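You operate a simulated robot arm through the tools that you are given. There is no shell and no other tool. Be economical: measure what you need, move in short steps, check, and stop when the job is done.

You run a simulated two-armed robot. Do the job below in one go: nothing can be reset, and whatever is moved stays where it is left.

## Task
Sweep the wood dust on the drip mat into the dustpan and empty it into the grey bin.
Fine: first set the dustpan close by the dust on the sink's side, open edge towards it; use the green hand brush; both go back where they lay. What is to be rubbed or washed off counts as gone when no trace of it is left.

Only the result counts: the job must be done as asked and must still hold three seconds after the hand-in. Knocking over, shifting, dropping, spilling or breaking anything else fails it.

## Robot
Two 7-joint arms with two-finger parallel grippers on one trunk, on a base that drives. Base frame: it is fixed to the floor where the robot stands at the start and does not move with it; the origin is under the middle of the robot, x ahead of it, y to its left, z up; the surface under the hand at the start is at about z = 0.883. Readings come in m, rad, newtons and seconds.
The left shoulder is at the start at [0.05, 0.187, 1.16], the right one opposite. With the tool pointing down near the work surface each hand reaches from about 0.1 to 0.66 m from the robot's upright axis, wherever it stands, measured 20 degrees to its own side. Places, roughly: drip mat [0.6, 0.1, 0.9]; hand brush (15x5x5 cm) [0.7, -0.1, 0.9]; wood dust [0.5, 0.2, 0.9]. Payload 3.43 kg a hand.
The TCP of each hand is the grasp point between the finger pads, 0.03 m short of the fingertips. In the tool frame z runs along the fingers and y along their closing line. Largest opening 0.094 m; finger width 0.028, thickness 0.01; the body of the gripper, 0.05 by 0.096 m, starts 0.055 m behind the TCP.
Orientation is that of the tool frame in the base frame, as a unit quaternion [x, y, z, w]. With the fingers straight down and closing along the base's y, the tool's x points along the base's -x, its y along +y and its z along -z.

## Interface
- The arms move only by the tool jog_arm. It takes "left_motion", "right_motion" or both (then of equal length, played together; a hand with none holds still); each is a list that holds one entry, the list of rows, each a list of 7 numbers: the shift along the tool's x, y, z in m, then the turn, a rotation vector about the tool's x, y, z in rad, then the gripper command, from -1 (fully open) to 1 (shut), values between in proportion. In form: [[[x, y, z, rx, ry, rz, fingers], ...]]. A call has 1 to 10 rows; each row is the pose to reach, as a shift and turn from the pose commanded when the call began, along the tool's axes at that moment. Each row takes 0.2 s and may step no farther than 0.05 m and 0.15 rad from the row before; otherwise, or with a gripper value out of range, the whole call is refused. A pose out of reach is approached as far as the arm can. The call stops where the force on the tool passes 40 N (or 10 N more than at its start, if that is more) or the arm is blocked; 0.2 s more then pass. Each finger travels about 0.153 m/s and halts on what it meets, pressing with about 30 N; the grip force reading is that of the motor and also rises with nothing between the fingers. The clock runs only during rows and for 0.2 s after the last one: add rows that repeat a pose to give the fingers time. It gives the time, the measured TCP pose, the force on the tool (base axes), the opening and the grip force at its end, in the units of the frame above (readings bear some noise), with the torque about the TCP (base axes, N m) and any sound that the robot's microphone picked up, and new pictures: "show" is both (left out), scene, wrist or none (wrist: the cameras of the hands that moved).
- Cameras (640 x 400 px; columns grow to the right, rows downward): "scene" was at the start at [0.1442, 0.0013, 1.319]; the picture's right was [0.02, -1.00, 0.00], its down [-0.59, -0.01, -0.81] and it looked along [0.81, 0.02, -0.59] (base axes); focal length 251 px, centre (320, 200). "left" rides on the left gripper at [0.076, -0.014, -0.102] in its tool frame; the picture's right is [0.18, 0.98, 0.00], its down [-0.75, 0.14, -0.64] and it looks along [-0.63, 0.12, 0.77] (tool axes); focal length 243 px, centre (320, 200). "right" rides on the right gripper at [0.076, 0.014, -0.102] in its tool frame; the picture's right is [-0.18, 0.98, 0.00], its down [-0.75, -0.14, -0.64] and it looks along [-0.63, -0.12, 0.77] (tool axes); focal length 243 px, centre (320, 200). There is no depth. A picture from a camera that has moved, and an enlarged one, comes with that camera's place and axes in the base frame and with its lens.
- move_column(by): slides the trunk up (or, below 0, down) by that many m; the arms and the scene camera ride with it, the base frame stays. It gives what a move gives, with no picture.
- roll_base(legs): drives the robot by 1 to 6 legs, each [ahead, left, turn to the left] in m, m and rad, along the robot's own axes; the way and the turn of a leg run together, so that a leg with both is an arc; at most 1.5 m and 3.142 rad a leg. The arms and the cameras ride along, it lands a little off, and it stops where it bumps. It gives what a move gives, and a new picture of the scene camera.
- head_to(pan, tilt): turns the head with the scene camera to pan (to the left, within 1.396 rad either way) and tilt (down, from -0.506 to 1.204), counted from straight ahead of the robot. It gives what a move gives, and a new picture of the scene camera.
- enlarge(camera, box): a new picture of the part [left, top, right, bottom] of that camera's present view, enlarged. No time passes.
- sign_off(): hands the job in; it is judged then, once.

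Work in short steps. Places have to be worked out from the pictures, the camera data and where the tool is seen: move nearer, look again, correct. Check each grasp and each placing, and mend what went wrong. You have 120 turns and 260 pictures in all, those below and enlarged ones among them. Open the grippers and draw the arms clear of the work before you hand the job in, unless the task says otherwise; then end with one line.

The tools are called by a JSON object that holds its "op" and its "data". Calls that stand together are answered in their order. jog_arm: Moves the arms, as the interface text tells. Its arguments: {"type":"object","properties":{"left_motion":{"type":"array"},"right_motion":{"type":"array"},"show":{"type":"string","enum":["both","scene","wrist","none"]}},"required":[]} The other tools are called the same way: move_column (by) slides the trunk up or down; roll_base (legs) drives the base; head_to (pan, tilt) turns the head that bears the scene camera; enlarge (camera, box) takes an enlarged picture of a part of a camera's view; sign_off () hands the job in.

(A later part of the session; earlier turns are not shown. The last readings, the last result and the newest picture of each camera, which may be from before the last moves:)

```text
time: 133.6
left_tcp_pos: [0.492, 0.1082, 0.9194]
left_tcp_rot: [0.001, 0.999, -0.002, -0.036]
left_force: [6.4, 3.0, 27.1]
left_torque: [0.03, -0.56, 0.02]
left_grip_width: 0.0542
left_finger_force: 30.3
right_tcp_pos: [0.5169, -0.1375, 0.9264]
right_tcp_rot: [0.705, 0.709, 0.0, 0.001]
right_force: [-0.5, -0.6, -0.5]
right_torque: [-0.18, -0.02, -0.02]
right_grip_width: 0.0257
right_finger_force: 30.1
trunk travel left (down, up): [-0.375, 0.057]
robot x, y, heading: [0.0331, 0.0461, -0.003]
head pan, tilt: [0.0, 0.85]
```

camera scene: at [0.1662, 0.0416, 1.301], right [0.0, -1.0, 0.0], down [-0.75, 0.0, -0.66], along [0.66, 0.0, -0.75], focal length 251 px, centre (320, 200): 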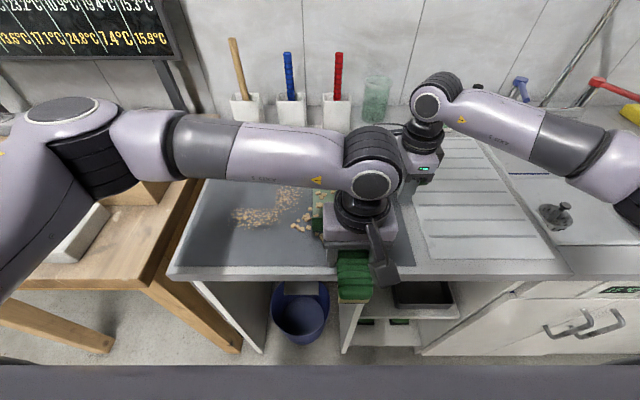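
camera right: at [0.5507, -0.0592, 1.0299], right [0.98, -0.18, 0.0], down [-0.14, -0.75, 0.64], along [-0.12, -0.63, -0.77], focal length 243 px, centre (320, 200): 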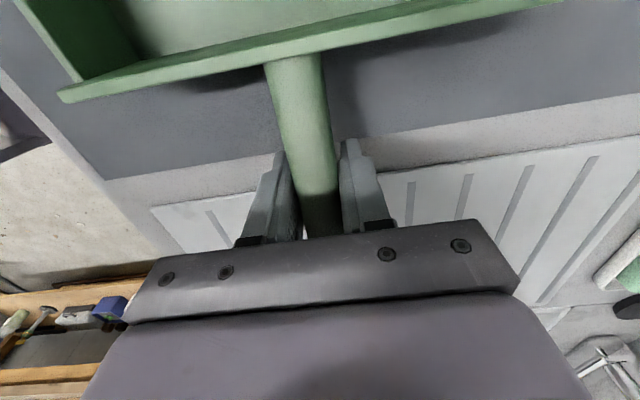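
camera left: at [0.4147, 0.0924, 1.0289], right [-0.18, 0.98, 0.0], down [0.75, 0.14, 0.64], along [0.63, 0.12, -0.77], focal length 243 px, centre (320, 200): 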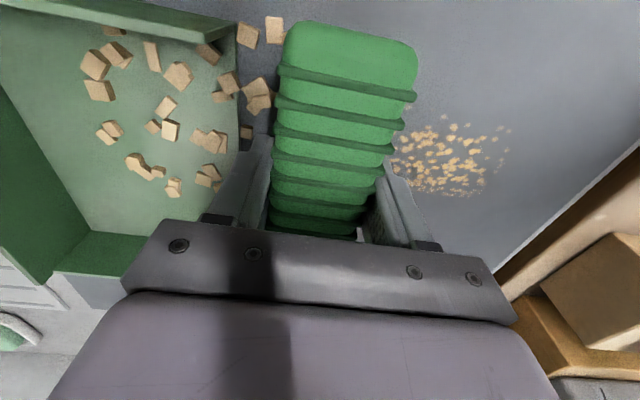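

The brush now lies flat on the mat. I lift, return to y≈0.285 behind the strip, and set down at slightly lighter pressure.

{"op": "jog_arm", "data": {"left_motion": [[[0, 0, -0.025, 0, 0, 0, 1], [0, 0.045, -0.025, 0, 0, 0, 1], [0, 0.09, -0.025, 0, 0, 0, 1], [0, 0.135, -0.025, 0, 0, 0, 1], [0, 0.178, -0.025, 0, 0, 0, 1], [0, 0.178, -0.01, 0, 0, 0, 1], [0, 0.178, -0.003, 0, 0, 0, 1]]], "show": "none"}}

{"op": "enlarge", "data": {"camera": "scene", "box": [170, 140, 370, 265]}}

```text
time: 135.2
left_tcp_pos: [0.492, 0.2868, 0.9191]
left_tcp_rot: [0.001, 0.999, 0.0, -0.039]
left_force: [0.5, 0.2, -0.4]
left_torque: [-0.01, -0.01, -0.02]
left_grip_width: 0.0539
left_finger_force: 30.8
right_tcp_pos: [0.5177, -0.1354, 0.9261]
right_tcp_rot: [0.705, 0.709, 0.001, 0.0]
right_force: [-1.4, 0.0, 2.2]
right_torque: [0.05, 0.0, 0.0]
right_grip_width: 0.0257
right_finger_force: 29.4
trunk travel left (down, up): [-0.375, 0.057]
robot x, y, heading: [0.0323, 0.0402, 0.0]
head pan, tilt: [0.0, 0.85]
```

```text
3.20 times, centred on (270, 202) of scene
camera zoom: at [0.1658, 0.0417, 1.3011], right [0.0, -1.0, 0.0], down [-0.75, 0.0, -0.66], along [0.66, 0.0, -0.75], focal length 803 px, centre (480, 192)
```

zoom: 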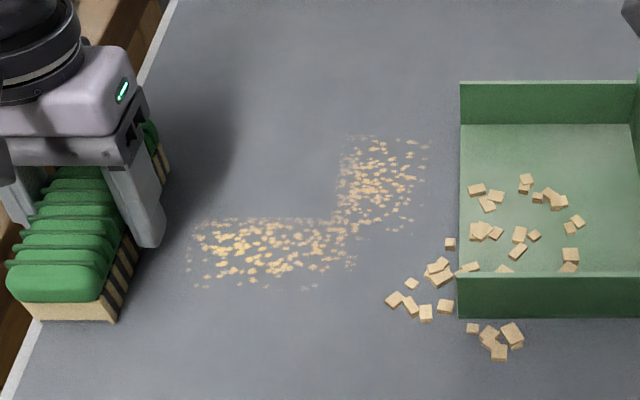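

There is no contact here and the fingertips are almost at the mat: the brush has slid up in the grip. I'll set the brush down on a clean part of the mat and regrip it higher; first lift and level the tool.

{"op": "jog_arm", "data": {"left_motion": [[[0, 0, -0.03, 0, -0.035, 0, 1], [0, 0, -0.05, 0, -0.077, 0, 1]]], "show": "none"}}

{"op": "jog_arm", "data": {"left_motion": [[[-0.03, -0.02, 0, 0, 0, 0, 1], [-0.06, -0.04, 0, 0, 0, 0, 1], [-0.09, -0.06, 0, 0, 0, 0, 1], [-0.11, -0.07, 0, 0, 0, 0, 1], [-0.11, -0.07, 0.02, 0, 0, 0, 1], [-0.11, -0.07, 0.038, 0, 0, 0, 1], [-0.11, -0.07, 0.042, 0, 0, 0, 1]]]}}

{"op": "enlarge", "data": {"camera": "scene", "box": [170, 110, 330, 210]}}

```text
time: 135.8
left_tcp_pos: [0.4958, 0.285, 0.9713]
left_tcp_rot: [0.001, 1.0, -0.001, 0.001]
left_force: [-0.3, 0.5, -1.5]
left_torque: [-0.01, 0.01, 0.03]
left_grip_width: 0.0538
left_finger_force: 30.2
right_tcp_pos: [0.5178, -0.1362, 0.9257]
right_tcp_rot: [0.705, 0.71, 0.0, 0.0]
right_force: [-1.2, -0.5, 2.7]
right_torque: [0.07, -0.05, 0.02]
right_grip_width: 0.0256
right_finger_force: 29.8
trunk travel left (down, up): [-0.375, 0.057]
robot x, y, heading: [0.0329, 0.0415, 0.006]
head pan, tilt: [0.0, 0.85]
```

```text
time: 137.4
left_tcp_pos: [0.6052, 0.216, 0.9279]
left_tcp_rot: [0.001, 1.0, 0.001, -0.001]
left_force: [0.6, 0.3, -1.8]
left_torque: [0.02, 0.0, 0.0]
left_grip_width: 0.054
left_finger_force: 30.1
right_tcp_pos: [0.5172, -0.1371, 0.9245]
right_tcp_rot: [0.705, 0.709, 0.001, 0.0]
right_force: [-0.3, -1.4, 2.1]
right_torque: [0.05, -0.02, 0.07]
right_grip_width: 0.0257
right_finger_force: 30.2
trunk travel left (down, up): [-0.375, 0.057]
robot x, y, heading: [0.031, 0.0454, 0.004]
head pan, tilt: [0.0, 0.85]
camera scene: at [0.1658, 0.0417, 1.3011], right [0.0, -1.0, 0.0], down [-0.75, 0.0, -0.66], along [0.66, 0.0, -0.75], focal length 251 px, centre (320, 200)
camera left: at [0.5292, 0.2007, 1.032], right [-0.18, 0.98, 0.0], down [0.75, 0.14, 0.64], along [0.63, 0.12, -0.77], focal length 243 px, centre (320, 200)
```

scene: 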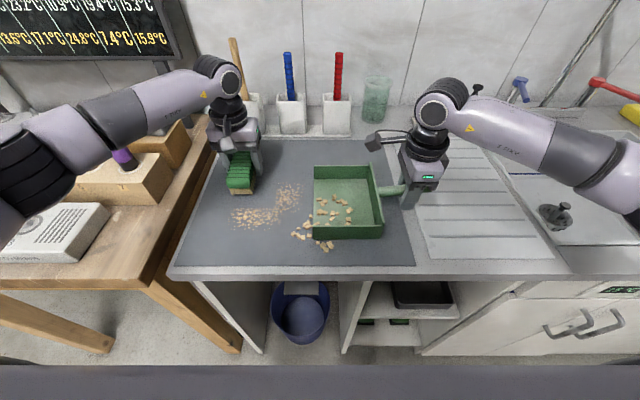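
left: 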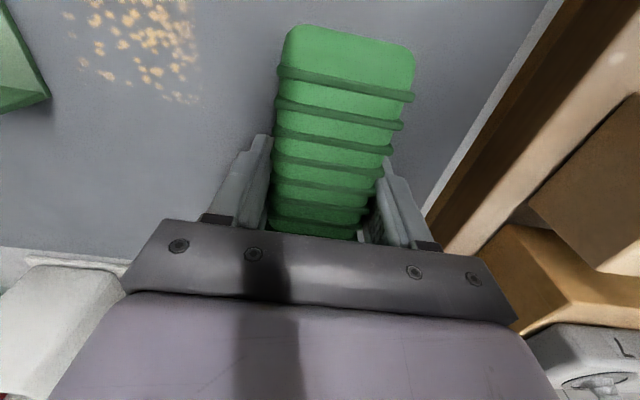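

```text
4.00 times, centred on (250, 160) of scene
camera zoom: at [0.1658, 0.0417, 1.3011], right [0.0, -1.0, 0.0], down [-0.75, 0.0, -0.66], along [0.66, 0.0, -0.75], focal length 1004 px, centre (600, 360)
```

zoom: 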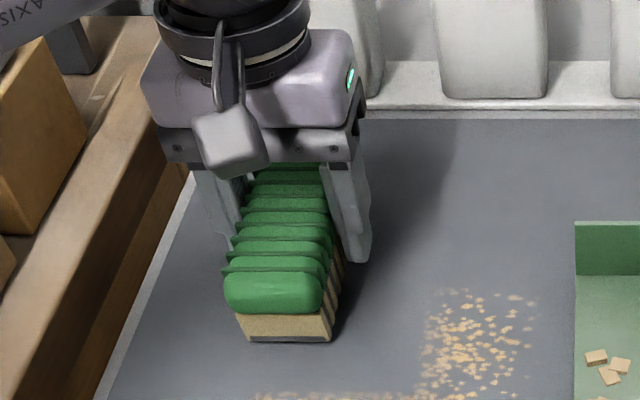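

Lower gently until the brush rests on the mat.

{"op": "jog_arm", "data": {"left_motion": [[[0, 0, 0.002, 0, 0, 0, 1], [0, 0, 0.004, 0, 0, 0, 1], [0, 0, 0.0055, 0, 0, 0, 1], [0, 0, 0.0065, 0, 0, 0, 1]]], "show": "none"}}

```text
time: 138.4
left_tcp_pos: [0.6057, 0.2149, 0.9251]
left_tcp_rot: [0.0, 1.0, -0.001, 0.001]
left_force: [-0.1, 2.5, 14.5]
left_torque: [0.06, 0.93, -0.1]
left_grip_width: 0.0541
left_finger_force: 30.1
right_tcp_pos: [0.5158, -0.1367, 0.9267]
right_tcp_rot: [0.705, 0.709, -0.002, 0.001]
right_force: [-0.8, -0.4, 0.3]
right_torque: [-0.16, -0.01, 0.0]
right_grip_width: 0.0259
right_finger_force: 30.2
trunk travel left (down, up): [-0.375, 0.057]
robot x, y, heading: [0.0331, 0.0401, 0.005]
head pan, tilt: [0.0, 0.85]
```

Near end touches; I open slightly so it settles flat, raise the hand ~8 mm, and regrip.

{"op": "jog_arm", "data": {"left_motion": [[[0, 0, 0, 0, 0, 0, -0.4], [0, 0, 0, 0, 0, 0, -0.4], [0, 0, -0.004, 0, 0, 0, -0.4], [0, 0, -0.008, 0, 0, 0, -0.4], [0, 0, -0.008, 0, 0, 0, 1], [0, 0, -0.008, 0, 0, 0, 1], [0, 0, -0.008, 0, 0, 0, 1]]], "show": "none"}}

{"op": "enlarge", "data": {"camera": "scene", "box": [170, 110, 330, 210]}}

```text
time: 140.0
left_tcp_pos: [0.6042, 0.2164, 0.9295]
left_tcp_rot: [0.001, 1.0, 0.0, -0.001]
left_force: [-0.4, 0.0, 0.4]
left_torque: [-0.01, 0.05, -0.06]
left_grip_width: 0.0538
left_finger_force: 30.4
right_tcp_pos: [0.5185, -0.1368, 0.9245]
right_tcp_rot: [0.705, 0.709, 0.0, 0.0]
right_force: [-1.8, -0.6, 1.2]
right_torque: [-0.04, 0.01, 0.05]
right_grip_width: 0.026
right_finger_force: 29.8
trunk travel left (down, up): [-0.375, 0.057]
robot x, y, heading: [0.0288, 0.0429, -0.007]
head pan, tilt: [0.0, 0.85]
```

```text
4.00 times, centred on (250, 160) of scene
camera zoom: at [0.1657, 0.0416, 1.3011], right [0.0, -1.0, 0.0], down [-0.75, 0.0, -0.66], along [0.66, 0.0, -0.75], focal length 1004 px, centre (600, 360)
```

zoom: 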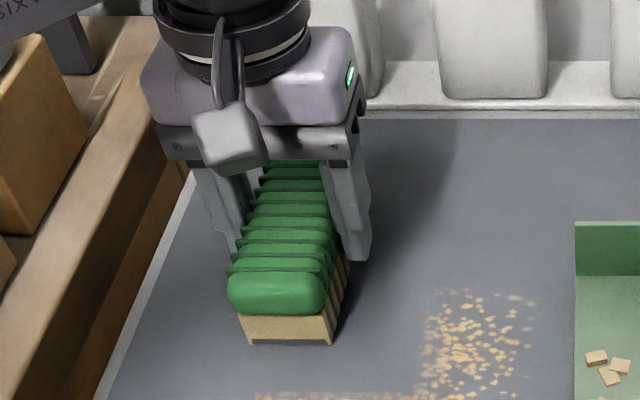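

Regripped flat, with mat contact at TCP z≈0.930. I carry it to (0.49,0.287) and touch down with a ~1.5 mm press.

{"op": "jog_arm", "data": {"left_motion": [[[0, 0, -0.03, 0, 0, 0, 1], [0.035, 0.022, -0.03, 0, 0, 0, 1], [0.07, 0.045, -0.03, 0, 0, 0, 1], [0.1, 0.065, -0.03, 0, 0, 0, 1], [0.114, 0.071, -0.03, 0, 0, 0, 1], [0.114, 0.071, -0.005, 0, 0, 0, 1], [0.114, 0.071, 0.0, 0, 0, 0, 1], [0.114, 0.071, 0.001, 0, 0, 0, 1]]], "show": "none"}}

```text
time: 141.8
left_tcp_pos: [0.4914, 0.2865, 0.9287]
left_tcp_rot: [0.001, 1.0, 0.0, 0.001]
left_force: [-1.5, 1.6, 3.8]
left_torque: [-0.03, 0.08, -0.08]
left_grip_width: 0.0538
left_finger_force: 30.1
right_tcp_pos: [0.519, -0.1375, 0.9257]
right_tcp_rot: [0.706, 0.709, 0.0, 0.0]
right_force: [1.2, -0.6, -0.2]
right_torque: [-0.06, 0.02, 0.04]
right_grip_width: 0.0255
right_finger_force: 29.7
trunk travel left (down, up): [-0.375, 0.057]
robot x, y, heading: [0.0306, 0.0397, -0.003]
head pan, tilt: [0.0, 0.85]
```

Good flat contact (≈5 N, no torque). I sweep straight toward the pan to y≈0.10.

{"op": "jog_arm", "data": {"left_motion": [[[0, -0.02, 0.0003, 0, 0, 0, 1], [0, -0.04, 0.0003, 0, 0, 0, 1], [0, -0.06, 0.0003, 0, 0, 0, 1], [0, -0.08, 0.0003, 0, 0, 0, 1], [0, -0.1, 0.0003, 0, 0, 0, 1], [0, -0.12, 0.0003, 0, 0, 0, 1], [0, -0.14, 0.0003, 0, 0, 0, 1], [0, -0.16, 0.0003, 0, 0, 0, 1], [0, -0.18, 0.0003, 0, 0, 0, 1], [0, -0.195, 0.0003, 0, 0, 0, 1]]], "show": "none"}}

{"op": "enlarge", "data": {"camera": "scene", "box": [180, 140, 390, 265]}}

```text
time: 144.0
left_tcp_pos: [0.4907, 0.0918, 0.9285]
left_tcp_rot: [0.001, 1.0, 0.0, 0.0]
left_force: [-0.1, 12.2, 17.6]
left_torque: [0.14, 0.04, -0.14]
left_grip_width: 0.054
left_finger_force: 30.4
right_tcp_pos: [0.5178, -0.1363, 0.9265]
right_tcp_rot: [0.705, 0.709, 0.001, 0.002]
right_force: [-0.2, 0.6, -0.1]
right_torque: [-0.24, -0.03, -0.01]
right_grip_width: 0.026
right_finger_force: 30.2
trunk travel left (down, up): [-0.375, 0.057]
robot x, y, heading: [0.0287, 0.0419, -0.001]
head pan, tilt: [0.0, 0.85]
```

```text
3.05 times, centred on (285, 202) of scene
camera zoom: at [0.1647, 0.0427, 1.3013], right [0.0, -1.0, 0.0], down [-0.75, 0.0, -0.66], along [0.66, 0.0, -0.75], focal length 764 px, centre (427, 192)
```

zoom: 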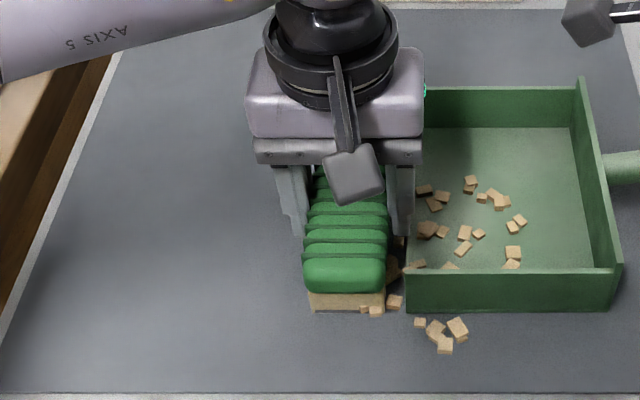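

The strip is gone. I lift the brush to see what remains near the mouth.

{"op": "jog_arm", "data": {"left_motion": [[[0, 0, -0.04, 0, 0, 0, 1], [0, 0.04, -0.06, 0, 0, 0, 1], [0, 0.085, -0.06, 0, 0, 0, 1], [0, 0.13, -0.06, 0, 0, 0, 1], [-0.03, 0.16, -0.06, 0, 0, 0, 1]]], "show": "none"}}

{"op": "enlarge", "data": {"camera": "scene", "box": [180, 140, 390, 265]}}

```text
time: 145.2
left_tcp_pos: [0.5204, 0.2505, 0.988]
left_tcp_rot: [0.0, 1.0, -0.001, 0.0]
left_force: [0.7, -0.2, -1.3]
left_torque: [0.0, -0.03, -0.02]
left_grip_width: 0.054
left_finger_force: 29.9
right_tcp_pos: [0.5183, -0.1373, 0.9262]
right_tcp_rot: [0.706, 0.709, 0.0, -0.001]
right_force: [-1.1, -0.5, 1.1]
right_torque: [-0.04, 0.11, 0.01]
right_grip_width: 0.0258
right_finger_force: 30.5
trunk travel left (down, up): [-0.375, 0.057]
robot x, y, heading: [0.0334, 0.0412, -0.002]
head pan, tilt: [0.0, 0.85]
```

```text
3.05 times, centred on (285, 202) of scene
camera zoom: at [0.1658, 0.0417, 1.3011], right [0.0, -1.0, 0.0], down [-0.75, 0.0, -0.66], along [0.66, 0.0, -0.75], focal length 764 px, centre (427, 192)
```

zoom: 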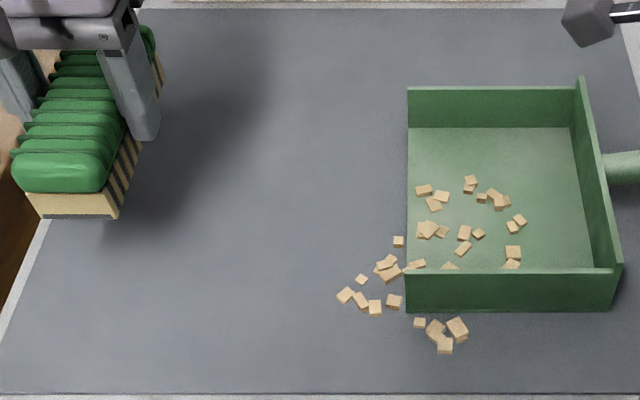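

The mat is clean of dust; only chunks remain, which ride with the pan. I test-lift the pan 3 cm to see whether all of them come along.

{"op": "jog_arm", "data": {"right_motion": [[[0, 0, -0.007, 0, 0, 0, 1], [0, 0, -0.015, 0, 0, 0, 1], [0, 0, -0.023, 0, 0, 0, 1], [0, 0, -0.03, 0, 0, 0, 1]]], "show": "none"}}

{"op": "enlarge", "data": {"camera": "scene", "box": [180, 140, 390, 265]}}

```text
time: 146.2
left_tcp_pos: [0.5197, 0.2514, 0.9872]
left_tcp_rot: [0.001, 1.0, 0.0, -0.001]
left_force: [0.5, 0.8, -0.8]
left_torque: [-0.02, 0.01, -0.02]
left_grip_width: 0.0539
left_finger_force: 29.9
right_tcp_pos: [0.5184, -0.1379, 0.9564]
right_tcp_rot: [0.705, 0.709, -0.001, 0.001]
right_force: [0.4, 0.2, -1.7]
right_torque: [-0.17, 0.03, 0.0]
right_grip_width: 0.0259
right_finger_force: 29.9
trunk travel left (down, up): [-0.375, 0.057]
robot x, y, heading: [0.0313, 0.0421, 0.001]
head pan, tilt: [0.0, 0.85]
```

```text
3.05 times, centred on (285, 202) of scene
camera zoom: at [0.1662, 0.0417, 1.301], right [0.0, -1.0, 0.0], down [-0.75, 0.0, -0.66], along [0.66, 0.0, -0.75], focal length 764 px, centre (427, 192)
```

zoom: 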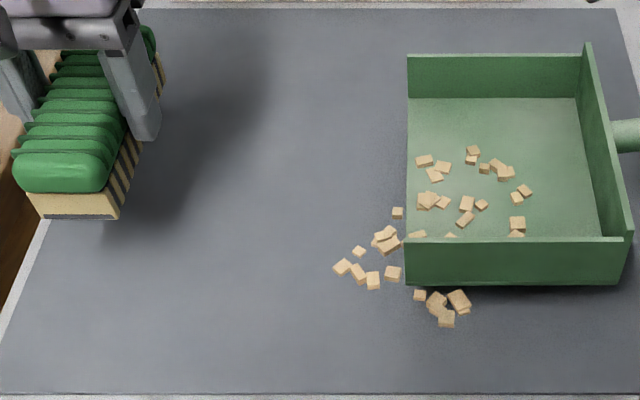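

All chunks ride with the pan (its contents). I set the pan back down, release it and raise the right hand so the brush can be returned first.

{"op": "jog_arm", "data": {"right_motion": [[[0, 0, 0.01, 0, 0, 0, 1], [0, 0, 0.02, 0, 0, 0, 1], [0, 0, 0.0275, 0, 0, 0, 1], [0, 0, 0.03, 0, 0, 0, 1], [0, 0, 0.03, 0, 0, 0, -0.2], [0, 0, 0.03, 0, 0, 0, -0.2], [0, 0, -0.01, 0, 0, 0, -0.2], [0, 0, -0.055, 0, 0, 0, -0.2], [0, 0, -0.1, 0, 0, 0, -0.2], [0, 0, -0.14, 0, 0, 0, -0.2]]], "show": "scene"}}

```text
time: 148.4
left_tcp_pos: [0.521, 0.2508, 0.988]
left_tcp_rot: [0.0, 1.0, -0.001, -0.001]
left_force: [-0.1, -0.9, -0.9]
left_torque: [0.02, -0.05, -0.04]
left_grip_width: 0.0539
left_finger_force: 30.3
right_tcp_pos: [0.5176, -0.1376, 1.0978]
right_tcp_rot: [0.705, 0.709, 0.0, 0.001]
right_force: [-0.8, 0.5, -0.4]
right_torque: [0.0, 0.01, 0.0]
right_grip_width: 0.0565
right_finger_force: 0.0
trunk travel left (down, up): [-0.375, 0.057]
robot x, y, heading: [0.0313, 0.0397, -0.004]
head pan, tilt: [0.0, 0.85]
camera scene: at [0.1658, 0.0418, 1.301], right [0.0, -1.0, 0.0], down [-0.75, 0.0, -0.66], along [0.66, 0.0, -0.75], focal length 251 px, centre (320, 200)
```

scene: 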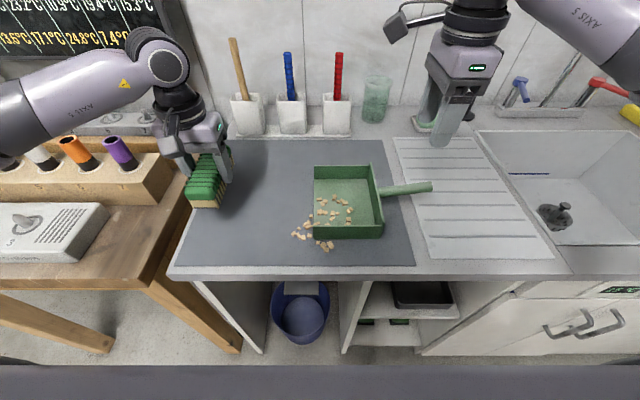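

Now the left hand: raise the brush and yaw it back +1.5 rad, then drive to the brush's home stance.

{"op": "jog_arm", "data": {"left_motion": [[[0, -0.005, -0.03, 0, 0, -0.15, 1], [0, -0.01, -0.06, 0, 0, -0.3, 1], [0, -0.02, -0.08, 0, 0, -0.45, 1], [0, -0.03, -0.08, 0, 0, -0.6, 1], [0, -0.04, -0.08, 0, 0, -0.75, 1], [0, -0.05, -0.08, 0, 0, -0.9, 1], [0, -0.06, -0.08, 0, 0, -1.05, 1], [0, -0.07, -0.08, 0, 0, -1.2, 1], [0, -0.08, -0.08, 0, 0, -1.35, 1], [0, -0.09, -0.08, 0, 0, -1.5, 1]]], "show": "none"}}

{"op": "roll_base", "data": {"legs": [[0.01, -0.285, 0], [0, 0, -0.3], [0.02, 0, 0]]}}

```text
time: 150.6
left_tcp_pos: [0.5223, 0.1598, 1.0679]
left_tcp_rot: [-0.682, 0.731, 0.001, 0.0]
left_force: [0.0, -0.7, -1.2]
left_torque: [0.02, -0.03, -0.01]
left_grip_width: 0.0537
left_finger_force: 29.7
right_tcp_pos: [0.5199, -0.1372, 1.0962]
right_tcp_rot: [0.705, 0.709, 0.0, 0.0]
right_force: [-0.9, -0.1, 0.3]
right_torque: [0.01, 0.01, 0.0]
right_grip_width: 0.0564
right_finger_force: 0.1
trunk travel left (down, up): [-0.375, 0.057]
robot x, y, heading: [0.0287, 0.0424, -0.001]
head pan, tilt: [0.0, 0.85]
```

```text
time: 155.1
left_tcp_pos: [0.5643, -0.2853, 1.0669]
left_tcp_rot: [-0.562, 0.827, 0.002, 0.0]
left_force: [0.2, -1.0, -1.1]
left_torque: [-0.01, 0.01, 0.04]
left_grip_width: 0.0541
left_finger_force: 30.2
right_tcp_pos: [0.4699, -0.5679, 1.0944]
right_tcp_rot: [0.805, 0.594, 0.0, 0.0]
right_force: [0.1, 1.0, -0.7]
right_torque: [0.01, 0.03, -0.01]
right_grip_width: 0.0564
right_finger_force: 0.2
trunk travel left (down, up): [-0.375, 0.057]
robot x, y, heading: [0.058, -0.2509, -0.306]
head pan, tilt: [0.0, 0.85]
camera scene: at [0.1891, -0.2923, 1.3009], right [-0.3, -0.95, 0.0], down [-0.72, 0.23, -0.66], along [0.63, -0.2, -0.75], focal length 251 px, centre (320, 200)
```

scene: 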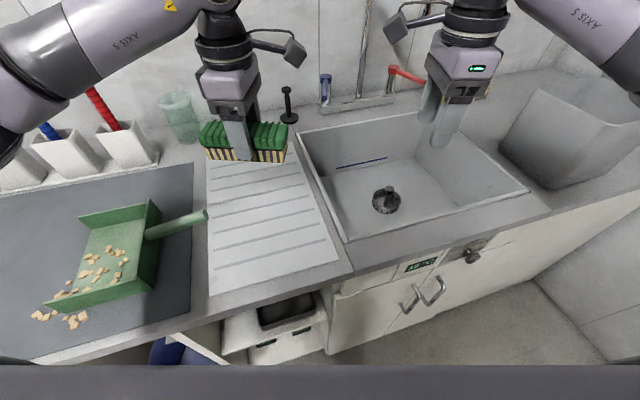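

I move the brush above its home spot with yaw 1.587.

{"op": "jog_arm", "data": {"left_motion": [[[-0.04, -0.01, 0, 0, 0, -0.065, 1], [-0.079, -0.02, 0, 0, 0, -0.13, 1], [-0.119, -0.03, 0, 0, 0, -0.196, 1], [-0.158, -0.04, 0, 0, 0, -0.261, 1], [-0.198, -0.05, 0, 0, 0, -0.327, 1], [-0.238, -0.06, 0.017, 0, 0, -0.392, 1], [-0.238, -0.06, 0.05, 0, 0, -0.392, 1]]]}}

{"op": "enlarge", "data": {"camera": "left", "box": [160, 0, 480, 200]}}

```text
time: 156.7
left_tcp_pos: [0.7078, -0.0871, 1.0161]
left_tcp_rot: [0.712, -0.702, 0.0, 0.001]
left_force: [0.0, 0.4, -1.7]
left_torque: [-0.02, 0.04, -0.01]
left_grip_width: 0.0542
left_finger_force: 30.1
right_tcp_pos: [0.469, -0.5686, 1.0959]
right_tcp_rot: [0.805, 0.593, 0.0, 0.0]
right_force: [-0.1, -0.1, -0.3]
right_torque: [0.02, 0.0, 0.01]
right_grip_width: 0.0564
right_finger_force: 0.1
trunk travel left (down, up): [-0.375, 0.057]
robot x, y, heading: [0.0626, -0.2527, -0.306]
head pan, tilt: [0.0, 0.85]
camera scene: at [0.1884, -0.2919, 1.301], right [-0.3, -0.95, 0.0], down [-0.72, 0.23, -0.66], along [0.63, -0.2, -0.75], focal length 251 px, centre (320, 200)
camera left: at [0.723, -0.1628, 1.1208], right [-0.98, -0.2, 0.0], down [-0.15, 0.75, 0.64], along [-0.13, 0.63, -0.77], focal length 243 px, centre (320, 200)
```

scene: 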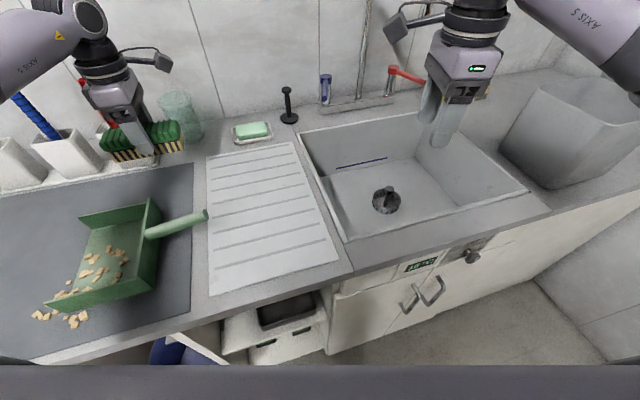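
left: 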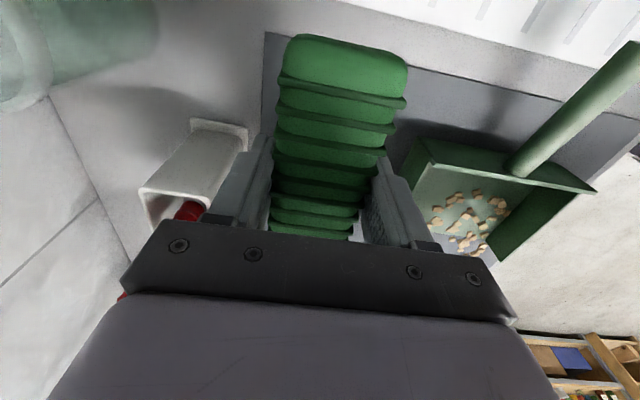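

```text
2.00 times, centred on (320, 100) of left
camera zoom: at [0.723, -0.1628, 1.1208], right [-0.98, -0.2, 0.0], down [-0.15, 0.75, 0.64], along [-0.13, 0.63, -0.77], focal length 485 px, centre (320, 400)
```

zoom: 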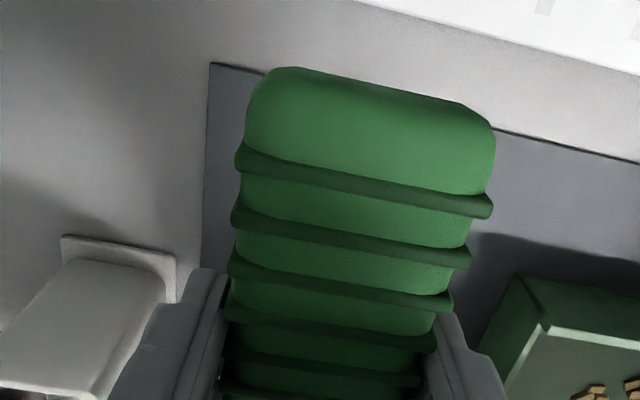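

The brush slipped ~5 mm along its length, so I shift −5 mm in y and lower it to its home.

{"op": "jog_arm", "data": {"left_motion": [[[0.005, 0, 0.03, 0, 0, 0, 1], [0.005, 0, 0.06, 0, 0, 0, 1], [0.005, 0, 0.078, 0, 0, 0, 1], [0.005, 0, 0.084, 0, 0, 0, 1], [0.005, 0, 0.0855, 0, 0, 0, 1]]], "show": "none"}}

```text
time: 157.9
left_tcp_pos: [0.7063, -0.0906, 0.9315]
left_tcp_rot: [0.712, -0.702, -0.001, 0.0]
left_force: [0.3, 0.3, -1.0]
left_torque: [0.0, 0.0, 0.01]
left_grip_width: 0.0538
left_finger_force: 29.8
right_tcp_pos: [0.4696, -0.5688, 1.0944]
right_tcp_rot: [0.805, 0.594, 0.0, 0.001]
right_force: [0.5, -0.3, -0.1]
right_torque: [0.02, -0.02, -0.02]
right_grip_width: 0.0565
right_finger_force: 0.1
trunk travel left (down, up): [-0.375, 0.057]
robot x, y, heading: [0.0589, -0.2473, -0.304]
head pan, tilt: [0.0, 0.85]
```

Just above contact. I lower 1.5 mm more, open, and rise straight up.

{"op": "jog_arm", "data": {"left_motion": [[[0, -0.001, 0.001, 0, 0, 0, 1], [0, -0.001, 0.0018, 0, 0, 0, 1], [0, -0.001, 0.0018, 0, 0, 0, -0.5], [0, -0.001, 0.0018, 0, 0, 0, -0.5], [0, -0.001, -0.03, 0, 0, 0, -0.5], [0, -0.001, -0.07, 0, 0, 0, -0.5], [0, -0.001, -0.115, 0, 0, 0, -0.5]]]}}

{"op": "enlarge", "data": {"camera": "scene", "box": [40, 80, 280, 230]}}

```text
time: 159.5
left_tcp_pos: [0.7072, -0.0909, 1.0477]
left_tcp_rot: [0.713, -0.701, -0.001, 0.0]
left_force: [0.3, -0.6, 0.2]
left_torque: [-0.02, -0.03, -0.01]
left_grip_width: 0.0705
left_finger_force: 0.0
right_tcp_pos: [0.4691, -0.5675, 1.0958]
right_tcp_rot: [0.805, 0.594, 0.0, 0.0]
right_force: [0.1, -0.3, 0.0]
right_torque: [0.0, 0.03, -0.03]
right_grip_width: 0.0567
right_finger_force: 0.0
trunk travel left (down, up): [-0.375, 0.057]
robot x, y, heading: [0.0559, -0.2479, -0.303]
head pan, tilt: [0.0, 0.85]
camera scene: at [0.1877, -0.2923, 1.301], right [-0.3, -0.95, 0.0], down [-0.72, 0.23, -0.66], along [0.63, -0.2, -0.75], focal length 251 px, centre (320, 200)
camera left: at [0.723, -0.167, 1.152], right [-0.98, -0.2, 0.0], down [-0.15, 0.75, 0.64], along [-0.13, 0.63, -0.77], focal length 243 px, centre (320, 200)
```

scene: 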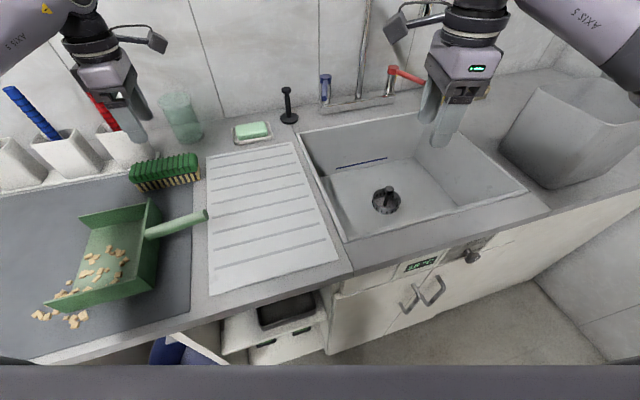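
left: 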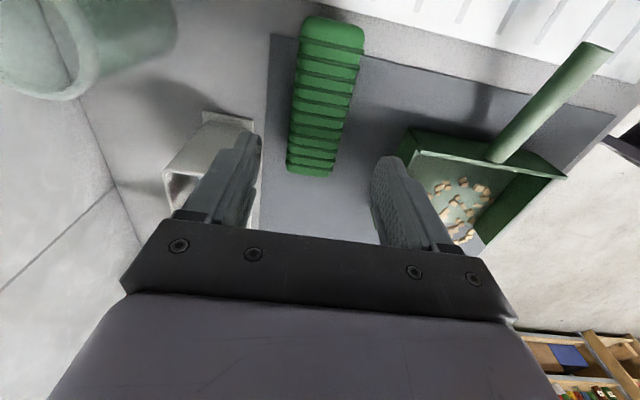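

```text
2.67 times, centred on (160, 155) of scene
camera zoom: at [0.1877, -0.2923, 1.301], right [-0.3, -0.95, 0.0], down [-0.72, 0.23, -0.66], along [0.63, -0.2, -0.75], focal length 669 px, centre (747, 320)
```

zoom: 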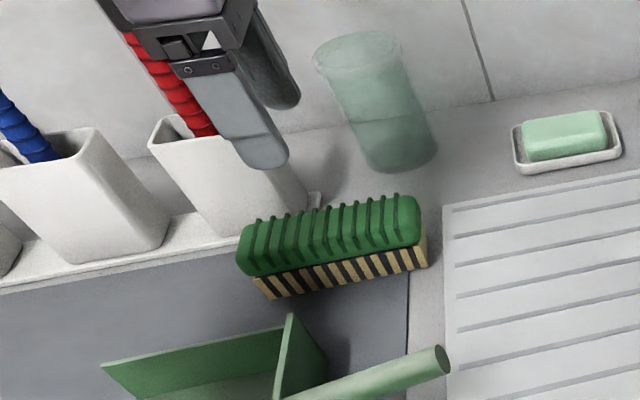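

The brush is back home. I retract the left hand and drive back to heading 0 to regrip the pan vertically; later, with its mouth facing me, pitching the hand forward will empty it.

{"op": "jog_arm", "data": {"left_motion": [[[0, 0.04, -0.02, 0, 0, 0, -0.5], [0, 0.08, -0.04, 0, 0, 0.15, -0.5], [0, 0.12, -0.05, 0, 0, 0.3, -0.5], [0, 0.16, -0.05, 0, 0, 0.45, -0.5], [0, 0.2, -0.05, 0, 0, 0.6, -0.5], [-0.03, 0.22, -0.05, 0, 0, 0.75, -0.5], [-0.06, 0.24, -0.05, 0, 0, 0.9, -0.5], [-0.09, 0.25, -0.05, 0, 0, 1.05, -0.5]]], "show": "none"}}

{"op": "roll_base", "data": {"legs": [[-0.03, 0, 0.303], [0, 0.22, 0]]}}

```text
time: 161.3
left_tcp_pos: [0.4552, -0.0038, 1.0972]
left_tcp_rot: [-0.263, 0.965, -0.001, -0.001]
left_force: [-0.1, -0.1, 0.1]
left_torque: [-0.01, 0.01, 0.0]
left_grip_width: 0.0706
left_finger_force: 0.0
right_tcp_pos: [0.4698, -0.5674, 1.0961]
right_tcp_rot: [0.805, 0.593, 0.0, 0.001]
right_force: [-0.3, -0.5, -0.8]
right_torque: [-0.01, 0.0, -0.02]
right_grip_width: 0.0566
right_finger_force: 0.0
trunk travel left (down, up): [-0.375, 0.057]
robot x, y, heading: [0.0616, -0.2541, -0.304]
head pan, tilt: [0.0, 0.85]
```

```text
time: 164.8
left_tcp_pos: [0.3359, 0.3269, 1.0962]
left_tcp_rot: [-0.406, 0.914, -0.001, 0.001]
left_force: [-0.2, 0.0, 0.4]
left_torque: [-0.01, 0.0, -0.02]
left_grip_width: 0.0705
left_finger_force: 0.1
right_tcp_pos: [0.5172, -0.2072, 1.0958]
right_tcp_rot: [0.706, 0.708, -0.001, 0.002]
right_force: [0.1, 0.7, -0.5]
right_torque: [0.0, -0.02, 0.01]
right_grip_width: 0.0564
right_finger_force: 0.1
trunk travel left (down, up): [-0.375, 0.057]
robot x, y, heading: [0.0285, -0.0266, -0.009]
head pan, tilt: [0.0, 0.85]
camera scene: at [0.166, -0.0267, 1.301], right [0.0, -1.0, 0.0], down [-0.75, 0.0, -0.66], along [0.66, 0.0, -0.75], focal length 251 px, centre (320, 200)
```

scene: 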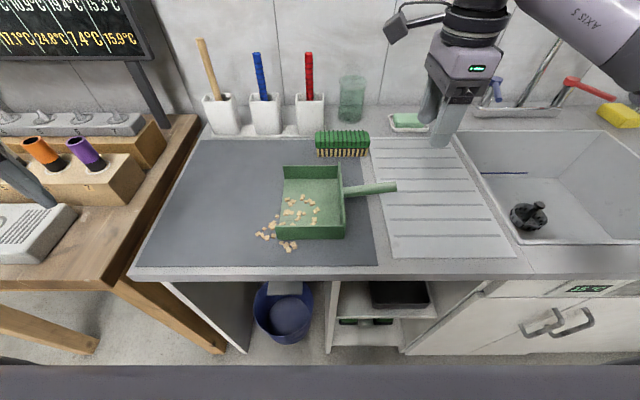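

Right hand: move over the handle at y≈-0.122 and descend onto it; also check the mat for traces.

{"op": "jog_arm", "data": {"right_motion": [[[0.04, 0, 0, 0, 0, 0, -0.2], [0.085, 0.001, 0.02, 0, 0, 0, -0.2], [0.085, 0.001, 0.065, 0, 0, 0, -0.2], [0.085, 0.001, 0.11, 0, 0, 0, -0.2], [0.085, 0.001, 0.15, 0, 0, 0, -0.2], [0.085, 0.001, 0.17, 0, 0, 0, -0.2]]], "show": "wrist"}}

{"op": "enlarge", "data": {"camera": "scene", "box": [120, 125, 400, 285]}}

```text
time: 166.2
left_tcp_pos: [0.3376, 0.327, 1.0967]
left_tcp_rot: [-0.406, 0.914, 0.0, -0.001]
left_force: [0.9, -1.3, -0.1]
left_torque: [0.0, 0.03, -0.02]
left_grip_width: 0.0708
left_finger_force: 0.1
right_tcp_pos: [0.5187, -0.1229, 0.925]
right_tcp_rot: [0.706, 0.708, 0.0, 0.0]
right_force: [-0.7, 0.1, -0.5]
right_torque: [0.0, 0.0, 0.01]
right_grip_width: 0.0565
right_finger_force: 0.0
trunk travel left (down, up): [-0.375, 0.057]
robot x, y, heading: [0.0279, -0.0236, -0.009]
head pan, tilt: [0.0, 0.85]
camera right: at [0.5311, -0.0467, 1.0293], right [0.98, -0.18, 0.0], down [-0.14, -0.75, 0.64], along [-0.12, -0.63, -0.77], focal length 243 px, centre (320, 200)
```

right: 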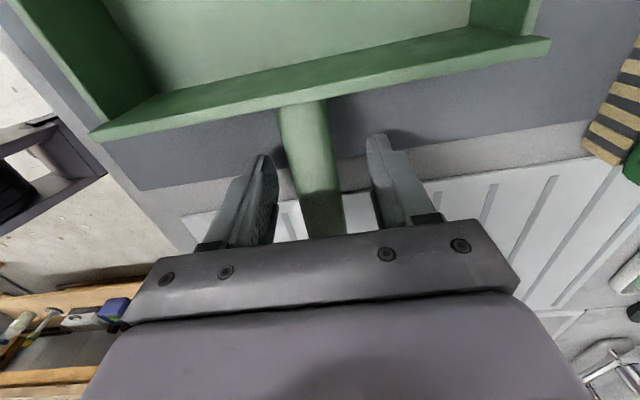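

```text
2.29 times, centred on (260, 205) of scene
camera zoom: at [0.1661, -0.0269, 1.3011], right [0.0, -1.0, 0.0], down [-0.75, 0.0, -0.66], along [0.66, 0.0, -0.75], focal length 573 px, centre (457, 189)
```

zoom: 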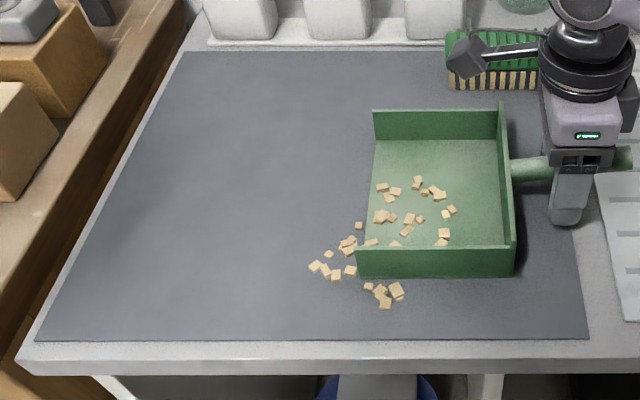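

The mat is clean. I close on the handle and lift slowly by 12 cm.

{"op": "jog_arm", "data": {"right_motion": [[[0, 0, 0, 0, 0, 0, 1], [0, 0, 0, 0, 0, 0, 1], [0, 0, 0, 0, 0, 0, 1], [0, 0, -0.01, 0, 0, 0, 1], [0, 0, -0.025, 0, 0, 0, 1], [0, 0, -0.05, 0, 0, 0, 1], [0, 0, -0.075, 0, 0, 0, 1], [0, 0, -0.1, 0, 0, 0, 1], [0, 0, -0.12, 0, 0, 0, 1]]], "show": "scene"}}

```text
time: 168.2
left_tcp_pos: [0.3371, 0.3268, 1.0971]
left_tcp_rot: [-0.406, 0.914, -0.001, -0.001]
left_force: [0.4, 1.0, 0.3]
left_torque: [-0.01, 0.0, -0.04]
left_grip_width: 0.0705
left_finger_force: 0.0
right_tcp_pos: [0.5185, -0.1224, 1.0461]
right_tcp_rot: [0.707, 0.707, -0.002, 0.0]
right_force: [-0.2, 0.3, -3.1]
right_torque: [-0.15, 0.0, -0.02]
right_grip_width: 0.0257
right_finger_force: 30.0
trunk travel left (down, up): [-0.375, 0.057]
robot x, y, heading: [0.0308, -0.0267, -0.001]
head pan, tilt: [0.0, 0.85]
camera scene: at [0.166, -0.0269, 1.301], right [0.0, -1.0, 0.0], down [-0.75, 0.0, -0.66], along [0.66, 0.0, -0.75], focal length 251 px, centre (320, 200)
```

scene: 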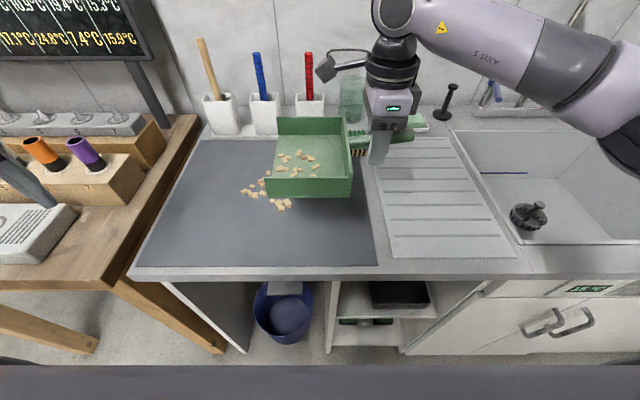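

Held level. I yaw the pan so its mouth comes round toward me, gently.

{"op": "jog_arm", "data": {"right_motion": [[[0, 0, -0.01, 0, 0, -0.1, 1], [0, 0, -0.02, 0, 0, -0.2, 1], [0, 0, -0.03, 0, 0, -0.3, 1], [0, 0, -0.04, 0, 0, -0.4, 1], [0, 0, -0.05, 0, 0, -0.5, 1], [0, 0, -0.05, 0, 0, -0.6, 1], [0, 0, -0.05, 0, 0, -0.7, 1], [0, 0, -0.05, 0, 0, -0.8, 1]]], "show": "none"}}

{"op": "jog_arm", "data": {"right_motion": [[[0, 0, 0, 0, 0, -0.1, 1], [0, 0, 0, 0, 0, -0.2, 1], [0, 0, 0, 0, 0, -0.3, 1], [0, 0, 0, 0, 0, -0.4, 1], [0, 0, 0, 0, 0, -0.5, 1], [0, 0, 0, 0, 0, -0.6, 1], [0, 0, 0, 0, 0, -0.7, 1], [0, 0, 0, 0, 0, -0.77, 1]]], "show": "both"}}

```text
time: 170.0
left_tcp_pos: [0.3354, 0.3266, 1.098]
left_tcp_rot: [-0.406, 0.914, 0.0, -0.001]
left_force: [-0.8, -0.4, -0.1]
left_torque: [0.0, -0.02, -0.01]
left_grip_width: 0.0707
left_finger_force: 0.0
right_tcp_pos: [0.5183, -0.1224, 1.0968]
right_tcp_rot: [0.374, 0.927, 0.0, 0.0]
right_force: [0.2, -0.3, -1.8]
right_torque: [-0.1, -0.1, 0.0]
right_grip_width: 0.0257
right_finger_force: 29.8
trunk travel left (down, up): [-0.375, 0.057]
robot x, y, heading: [0.033, -0.0286, -0.008]
head pan, tilt: [0.0, 0.85]
```

```text
time: 171.8
left_tcp_pos: [0.3369, 0.3269, 1.0975]
left_tcp_rot: [-0.406, 0.914, 0.0, 0.0]
left_force: [0.7, -0.1, 0.0]
left_torque: [0.01, 0.0, -0.01]
left_grip_width: 0.0705
left_finger_force: 0.1
right_tcp_pos: [0.5175, -0.1211, 1.0966]
right_tcp_rot: [-0.001, 1.0, 0.001, 0.0]
right_force: [-0.3, -0.1, -2.1]
right_torque: [-0.02, -0.14, -0.02]
right_grip_width: 0.026
right_finger_force: 30.1
trunk travel left (down, up): [-0.375, 0.057]
robot x, y, heading: [0.0321, -0.0274, -0.003]
head pan, tilt: [0.0, 0.85]
camera scene: at [0.1661, -0.027, 1.301], right [0.0, -1.0, 0.0], down [-0.75, 0.0, -0.66], along [0.66, 0.0, -0.75], focal length 251 px, centre (320, 200)
camera right: at [0.4407, -0.109, 1.1998], right [0.18, 0.98, 0.0], down [0.75, -0.14, 0.64], along [0.63, -0.12, -0.77], focal length 243 px, centre (320, 200)
```

scene: 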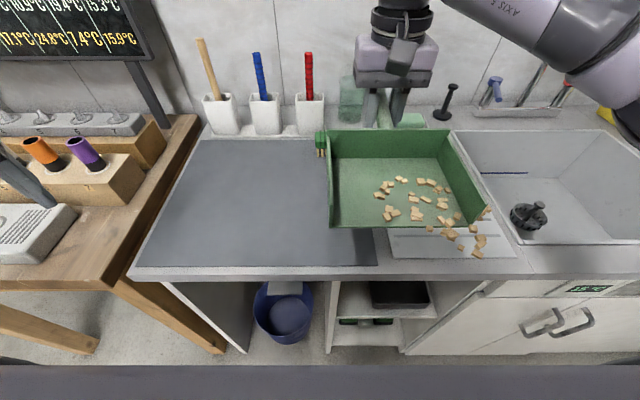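
right: 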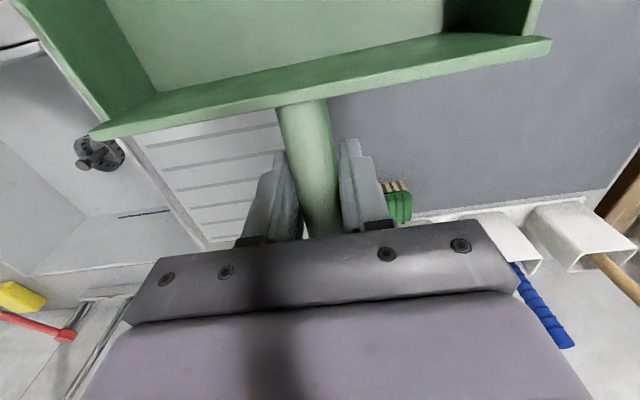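

The pan is level with its mouth toward me. I raise it (arm + trunk) well above the bin rim, then drive along the counter.

{"op": "jog_arm", "data": {"right_motion": [[[0, 0, -0.02, 0, 0, 0, 1], [0, 0, -0.04, 0, 0, 0, 1], [0, 0, -0.06, 0, 0, 0, 1], [0, 0, -0.08, 0, 0, 0, 1], [0, 0, -0.1, 0, 0, 0, 1]]], "show": "none"}}

{"op": "move_column", "data": {"by": 0.05}}

{"op": "roll_base", "data": {"legs": [[0, -0.5, 0]]}}

```text
time: 173.0
left_tcp_pos: [0.3365, 0.3269, 1.0973]
left_tcp_rot: [-0.405, 0.914, -0.001, -0.001]
left_force: [0.2, 0.2, 0.5]
left_torque: [-0.01, -0.04, -0.02]
left_grip_width: 0.0707
left_finger_force: 0.1
right_tcp_pos: [0.517, -0.1227, 1.1963]
right_tcp_rot: [0.0, 1.0, -0.001, -0.001]
right_force: [0.2, 0.7, -3.5]
right_torque: [0.0, -0.18, -0.01]
right_grip_width: 0.0257
right_finger_force: 29.7
trunk travel left (down, up): [-0.375, 0.057]
robot x, y, heading: [0.031, -0.0274, 0.002]
head pan, tilt: [0.0, 0.85]
```

```text
time: 174.0
left_tcp_pos: [0.3375, 0.327, 1.1461]
left_tcp_rot: [-0.406, 0.914, 0.0, 0.0]
left_force: [0.3, -0.3, 0.3]
left_torque: [0.0, 0.02, 0.03]
left_grip_width: 0.0704
left_finger_force: 0.1
right_tcp_pos: [0.5182, -0.1235, 1.2459]
right_tcp_rot: [0.0, 1.0, -0.001, 0.001]
right_force: [0.4, 0.3, -2.5]
right_torque: [0.0, -0.16, 0.02]
right_grip_width: 0.0254
right_finger_force: 29.9
trunk travel left (down, up): [-0.425, 0.007]
robot x, y, heading: [0.0302, -0.0239, -0.011]
head pan, tilt: [0.0, 0.85]
```

```text
time: 178.9
left_tcp_pos: [0.333, -0.1748, 1.1479]
left_tcp_rot: [-0.406, 0.914, -0.001, -0.001]
left_force: [-0.5, -0.4, 0.8]
left_torque: [-0.01, -0.01, -0.01]
left_grip_width: 0.0706
left_finger_force: 0.1
right_tcp_pos: [0.516, -0.6239, 1.246]
right_tcp_rot: [-0.001, 1.0, 0.0, -0.001]
right_force: [-0.7, -0.5, -2.1]
right_torque: [-0.01, -0.13, -0.03]
right_grip_width: 0.0256
right_finger_force: 29.6
trunk travel left (down, up): [-0.425, 0.007]
robot x, y, heading: [0.0276, -0.5266, -0.004]
head pan, tilt: [0.0, 0.85]
camera scene: at [0.1641, -0.5287, 1.351], right [0.0, -1.0, 0.0], down [-0.75, 0.0, -0.66], along [0.66, 0.0, -0.75], focal length 251 px, centre (320, 200)
```

scene: 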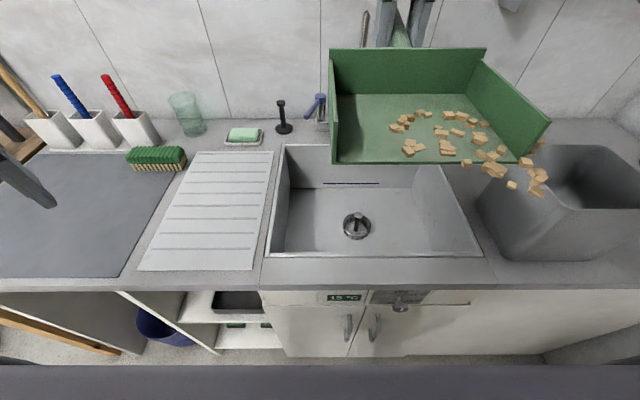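

I turn right 0.585 rad toward the bin.

{"op": "roll_base", "data": {"legs": [[0, 0, -0.585]]}}

```text
time: 180.9
left_tcp_pos: [0.4789, -0.402, 1.1464]
left_tcp_rot: [-0.126, 0.992, 0.001, -0.001]
left_force: [0.2, -0.1, -0.1]
left_torque: [-0.01, 0.0, 0.04]
left_grip_width: 0.0705
left_finger_force: 0.0
right_tcp_pos: [0.3816, -0.8753, 1.2453]
right_tcp_rot: [0.287, 0.958, 0.0, 0.0]
right_force: [0.8, 0.2, -1.8]
right_torque: [-0.12, -0.15, 0.02]
right_grip_width: 0.0259
right_finger_force: 29.7
trunk travel left (down, up): [-0.425, 0.007]
robot x, y, heading: [0.0313, -0.525, -0.592]
head pan, tilt: [0.0, 0.85]
camera scene: at [0.1411, -0.604, 1.351], right [-0.55, -0.83, 0.0], down [-0.63, 0.42, -0.66], along [0.55, -0.37, -0.75], focal length 251 px, centre (320, 200)
```

scene: 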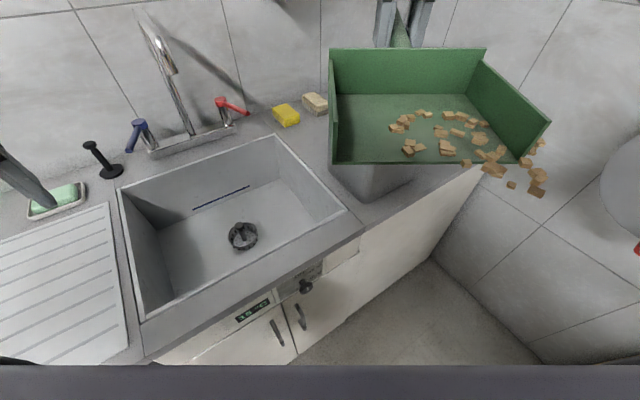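

{"op": "enlarge", "data": {"camera": "right", "box": [0, 0, 640, 400]}}

{"op": "head_to", "data": {"pan": -0.45, "tilt": 0.75}}

```text
1.00 times, centred on (320, 200) of right (not enlarged: the box is as wide or as high as the picture)
camera zoom: at [0.3254, -0.8234, 1.3494], right [0.69, 0.72, 0.0], down [0.55, -0.53, 0.64], along [0.46, -0.45, -0.77], focal length 243 px, centre (320, 200)
```

zoom: 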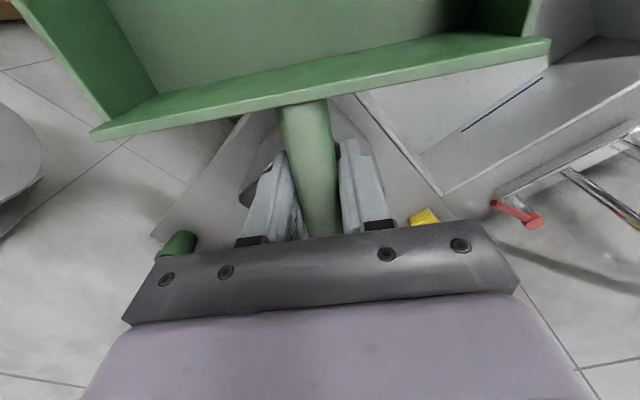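

```text
time: 181.8
left_tcp_pos: [0.4795, -0.4016, 1.1477]
left_tcp_rot: [-0.126, 0.992, 0.0, -0.001]
left_force: [0.6, -0.1, -0.9]
left_torque: [-0.02, -0.01, -0.03]
left_grip_width: 0.0706
left_finger_force: 0.1
right_tcp_pos: [0.3815, -0.8767, 1.2461]
right_tcp_rot: [0.287, 0.958, -0.002, 0.0]
right_force: [0.2, -0.4, -1.7]
right_torque: [-0.09, -0.12, -0.02]
right_grip_width: 0.0258
right_finger_force: 29.7
trunk travel left (down, up): [-0.425, 0.007]
robot x, y, heading: [0.0273, -0.5263, -0.588]
head pan, tilt: [-0.45, 0.75]
camera scene: at [0.1182, -0.6318, 1.359], right [-0.86, -0.51, 0.0], down [-0.35, 0.59, -0.73], along [0.37, -0.63, -0.68], focal length 251 px, centre (320, 200)
```

scene: 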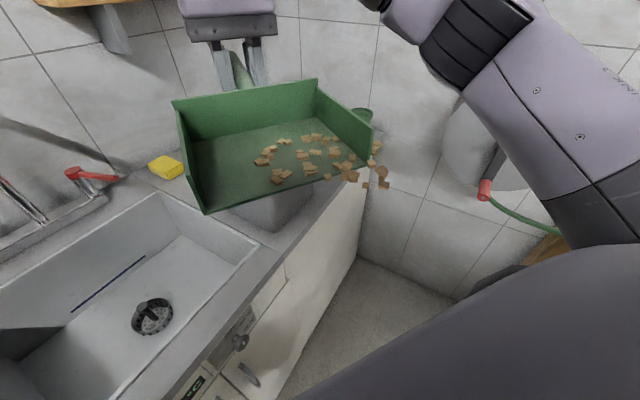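

The pan hides the bin here. I turn back for a clear view with the head panned right.

{"op": "roll_base", "data": {"legs": [[0, 0, 0.585]]}}

{"op": "enlarge", "data": {"camera": "scene", "box": [300, 80, 560, 280]}}

```text
time: 183.8
left_tcp_pos: [0.334, -0.1741, 1.1475]
left_tcp_rot: [-0.408, 0.913, -0.001, -0.001]
left_force: [1.0, -0.5, -0.6]
left_torque: [-0.01, 0.0, 0.02]
left_grip_width: 0.0705
left_finger_force: 0.1
right_tcp_pos: [0.5151, -0.6232, 1.2456]
right_tcp_rot: [-0.002, 1.0, -0.001, 0.0]
right_force: [-0.5, 0.1, -1.0]
right_torque: [0.01, -0.13, 0.02]
right_grip_width: 0.0256
right_finger_force: 29.8
trunk travel left (down, up): [-0.425, 0.007]
robot x, y, heading: [0.0302, -0.5268, -0.003]
head pan, tilt: [-0.45, 0.75]
camera scene: at [0.1604, -0.5642, 1.3591], right [-0.44, -0.9, 0.0], down [-0.61, 0.3, -0.73], along [0.66, -0.32, -0.68], focal length 251 px, centre (320, 200)
```

scene: 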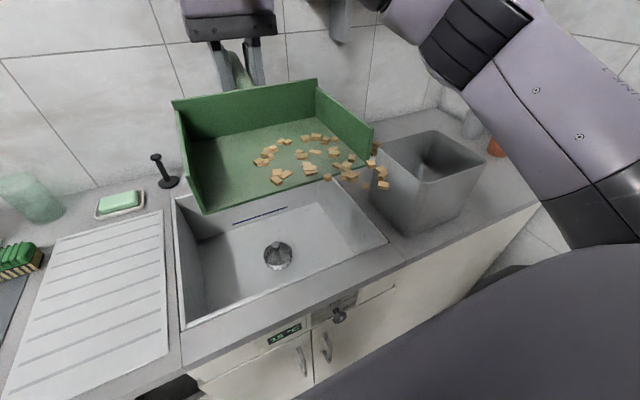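

```text
2.00 times, centred on (430, 180) of scene
camera zoom: at [0.1604, -0.5642, 1.3591], right [-0.44, -0.9, 0.0], down [-0.61, 0.3, -0.73], along [0.66, -0.32, -0.68], focal length 502 px, centre (100, 240)
```

zoom: 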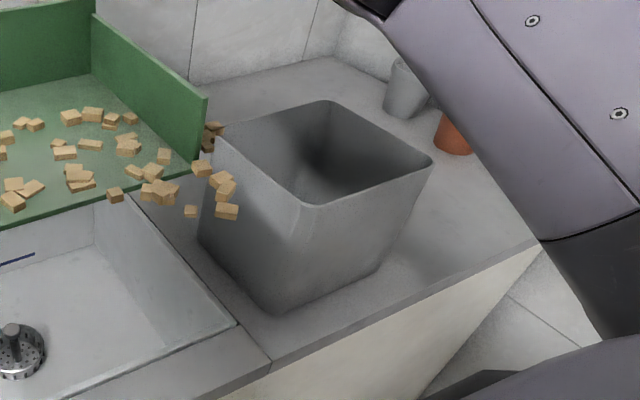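

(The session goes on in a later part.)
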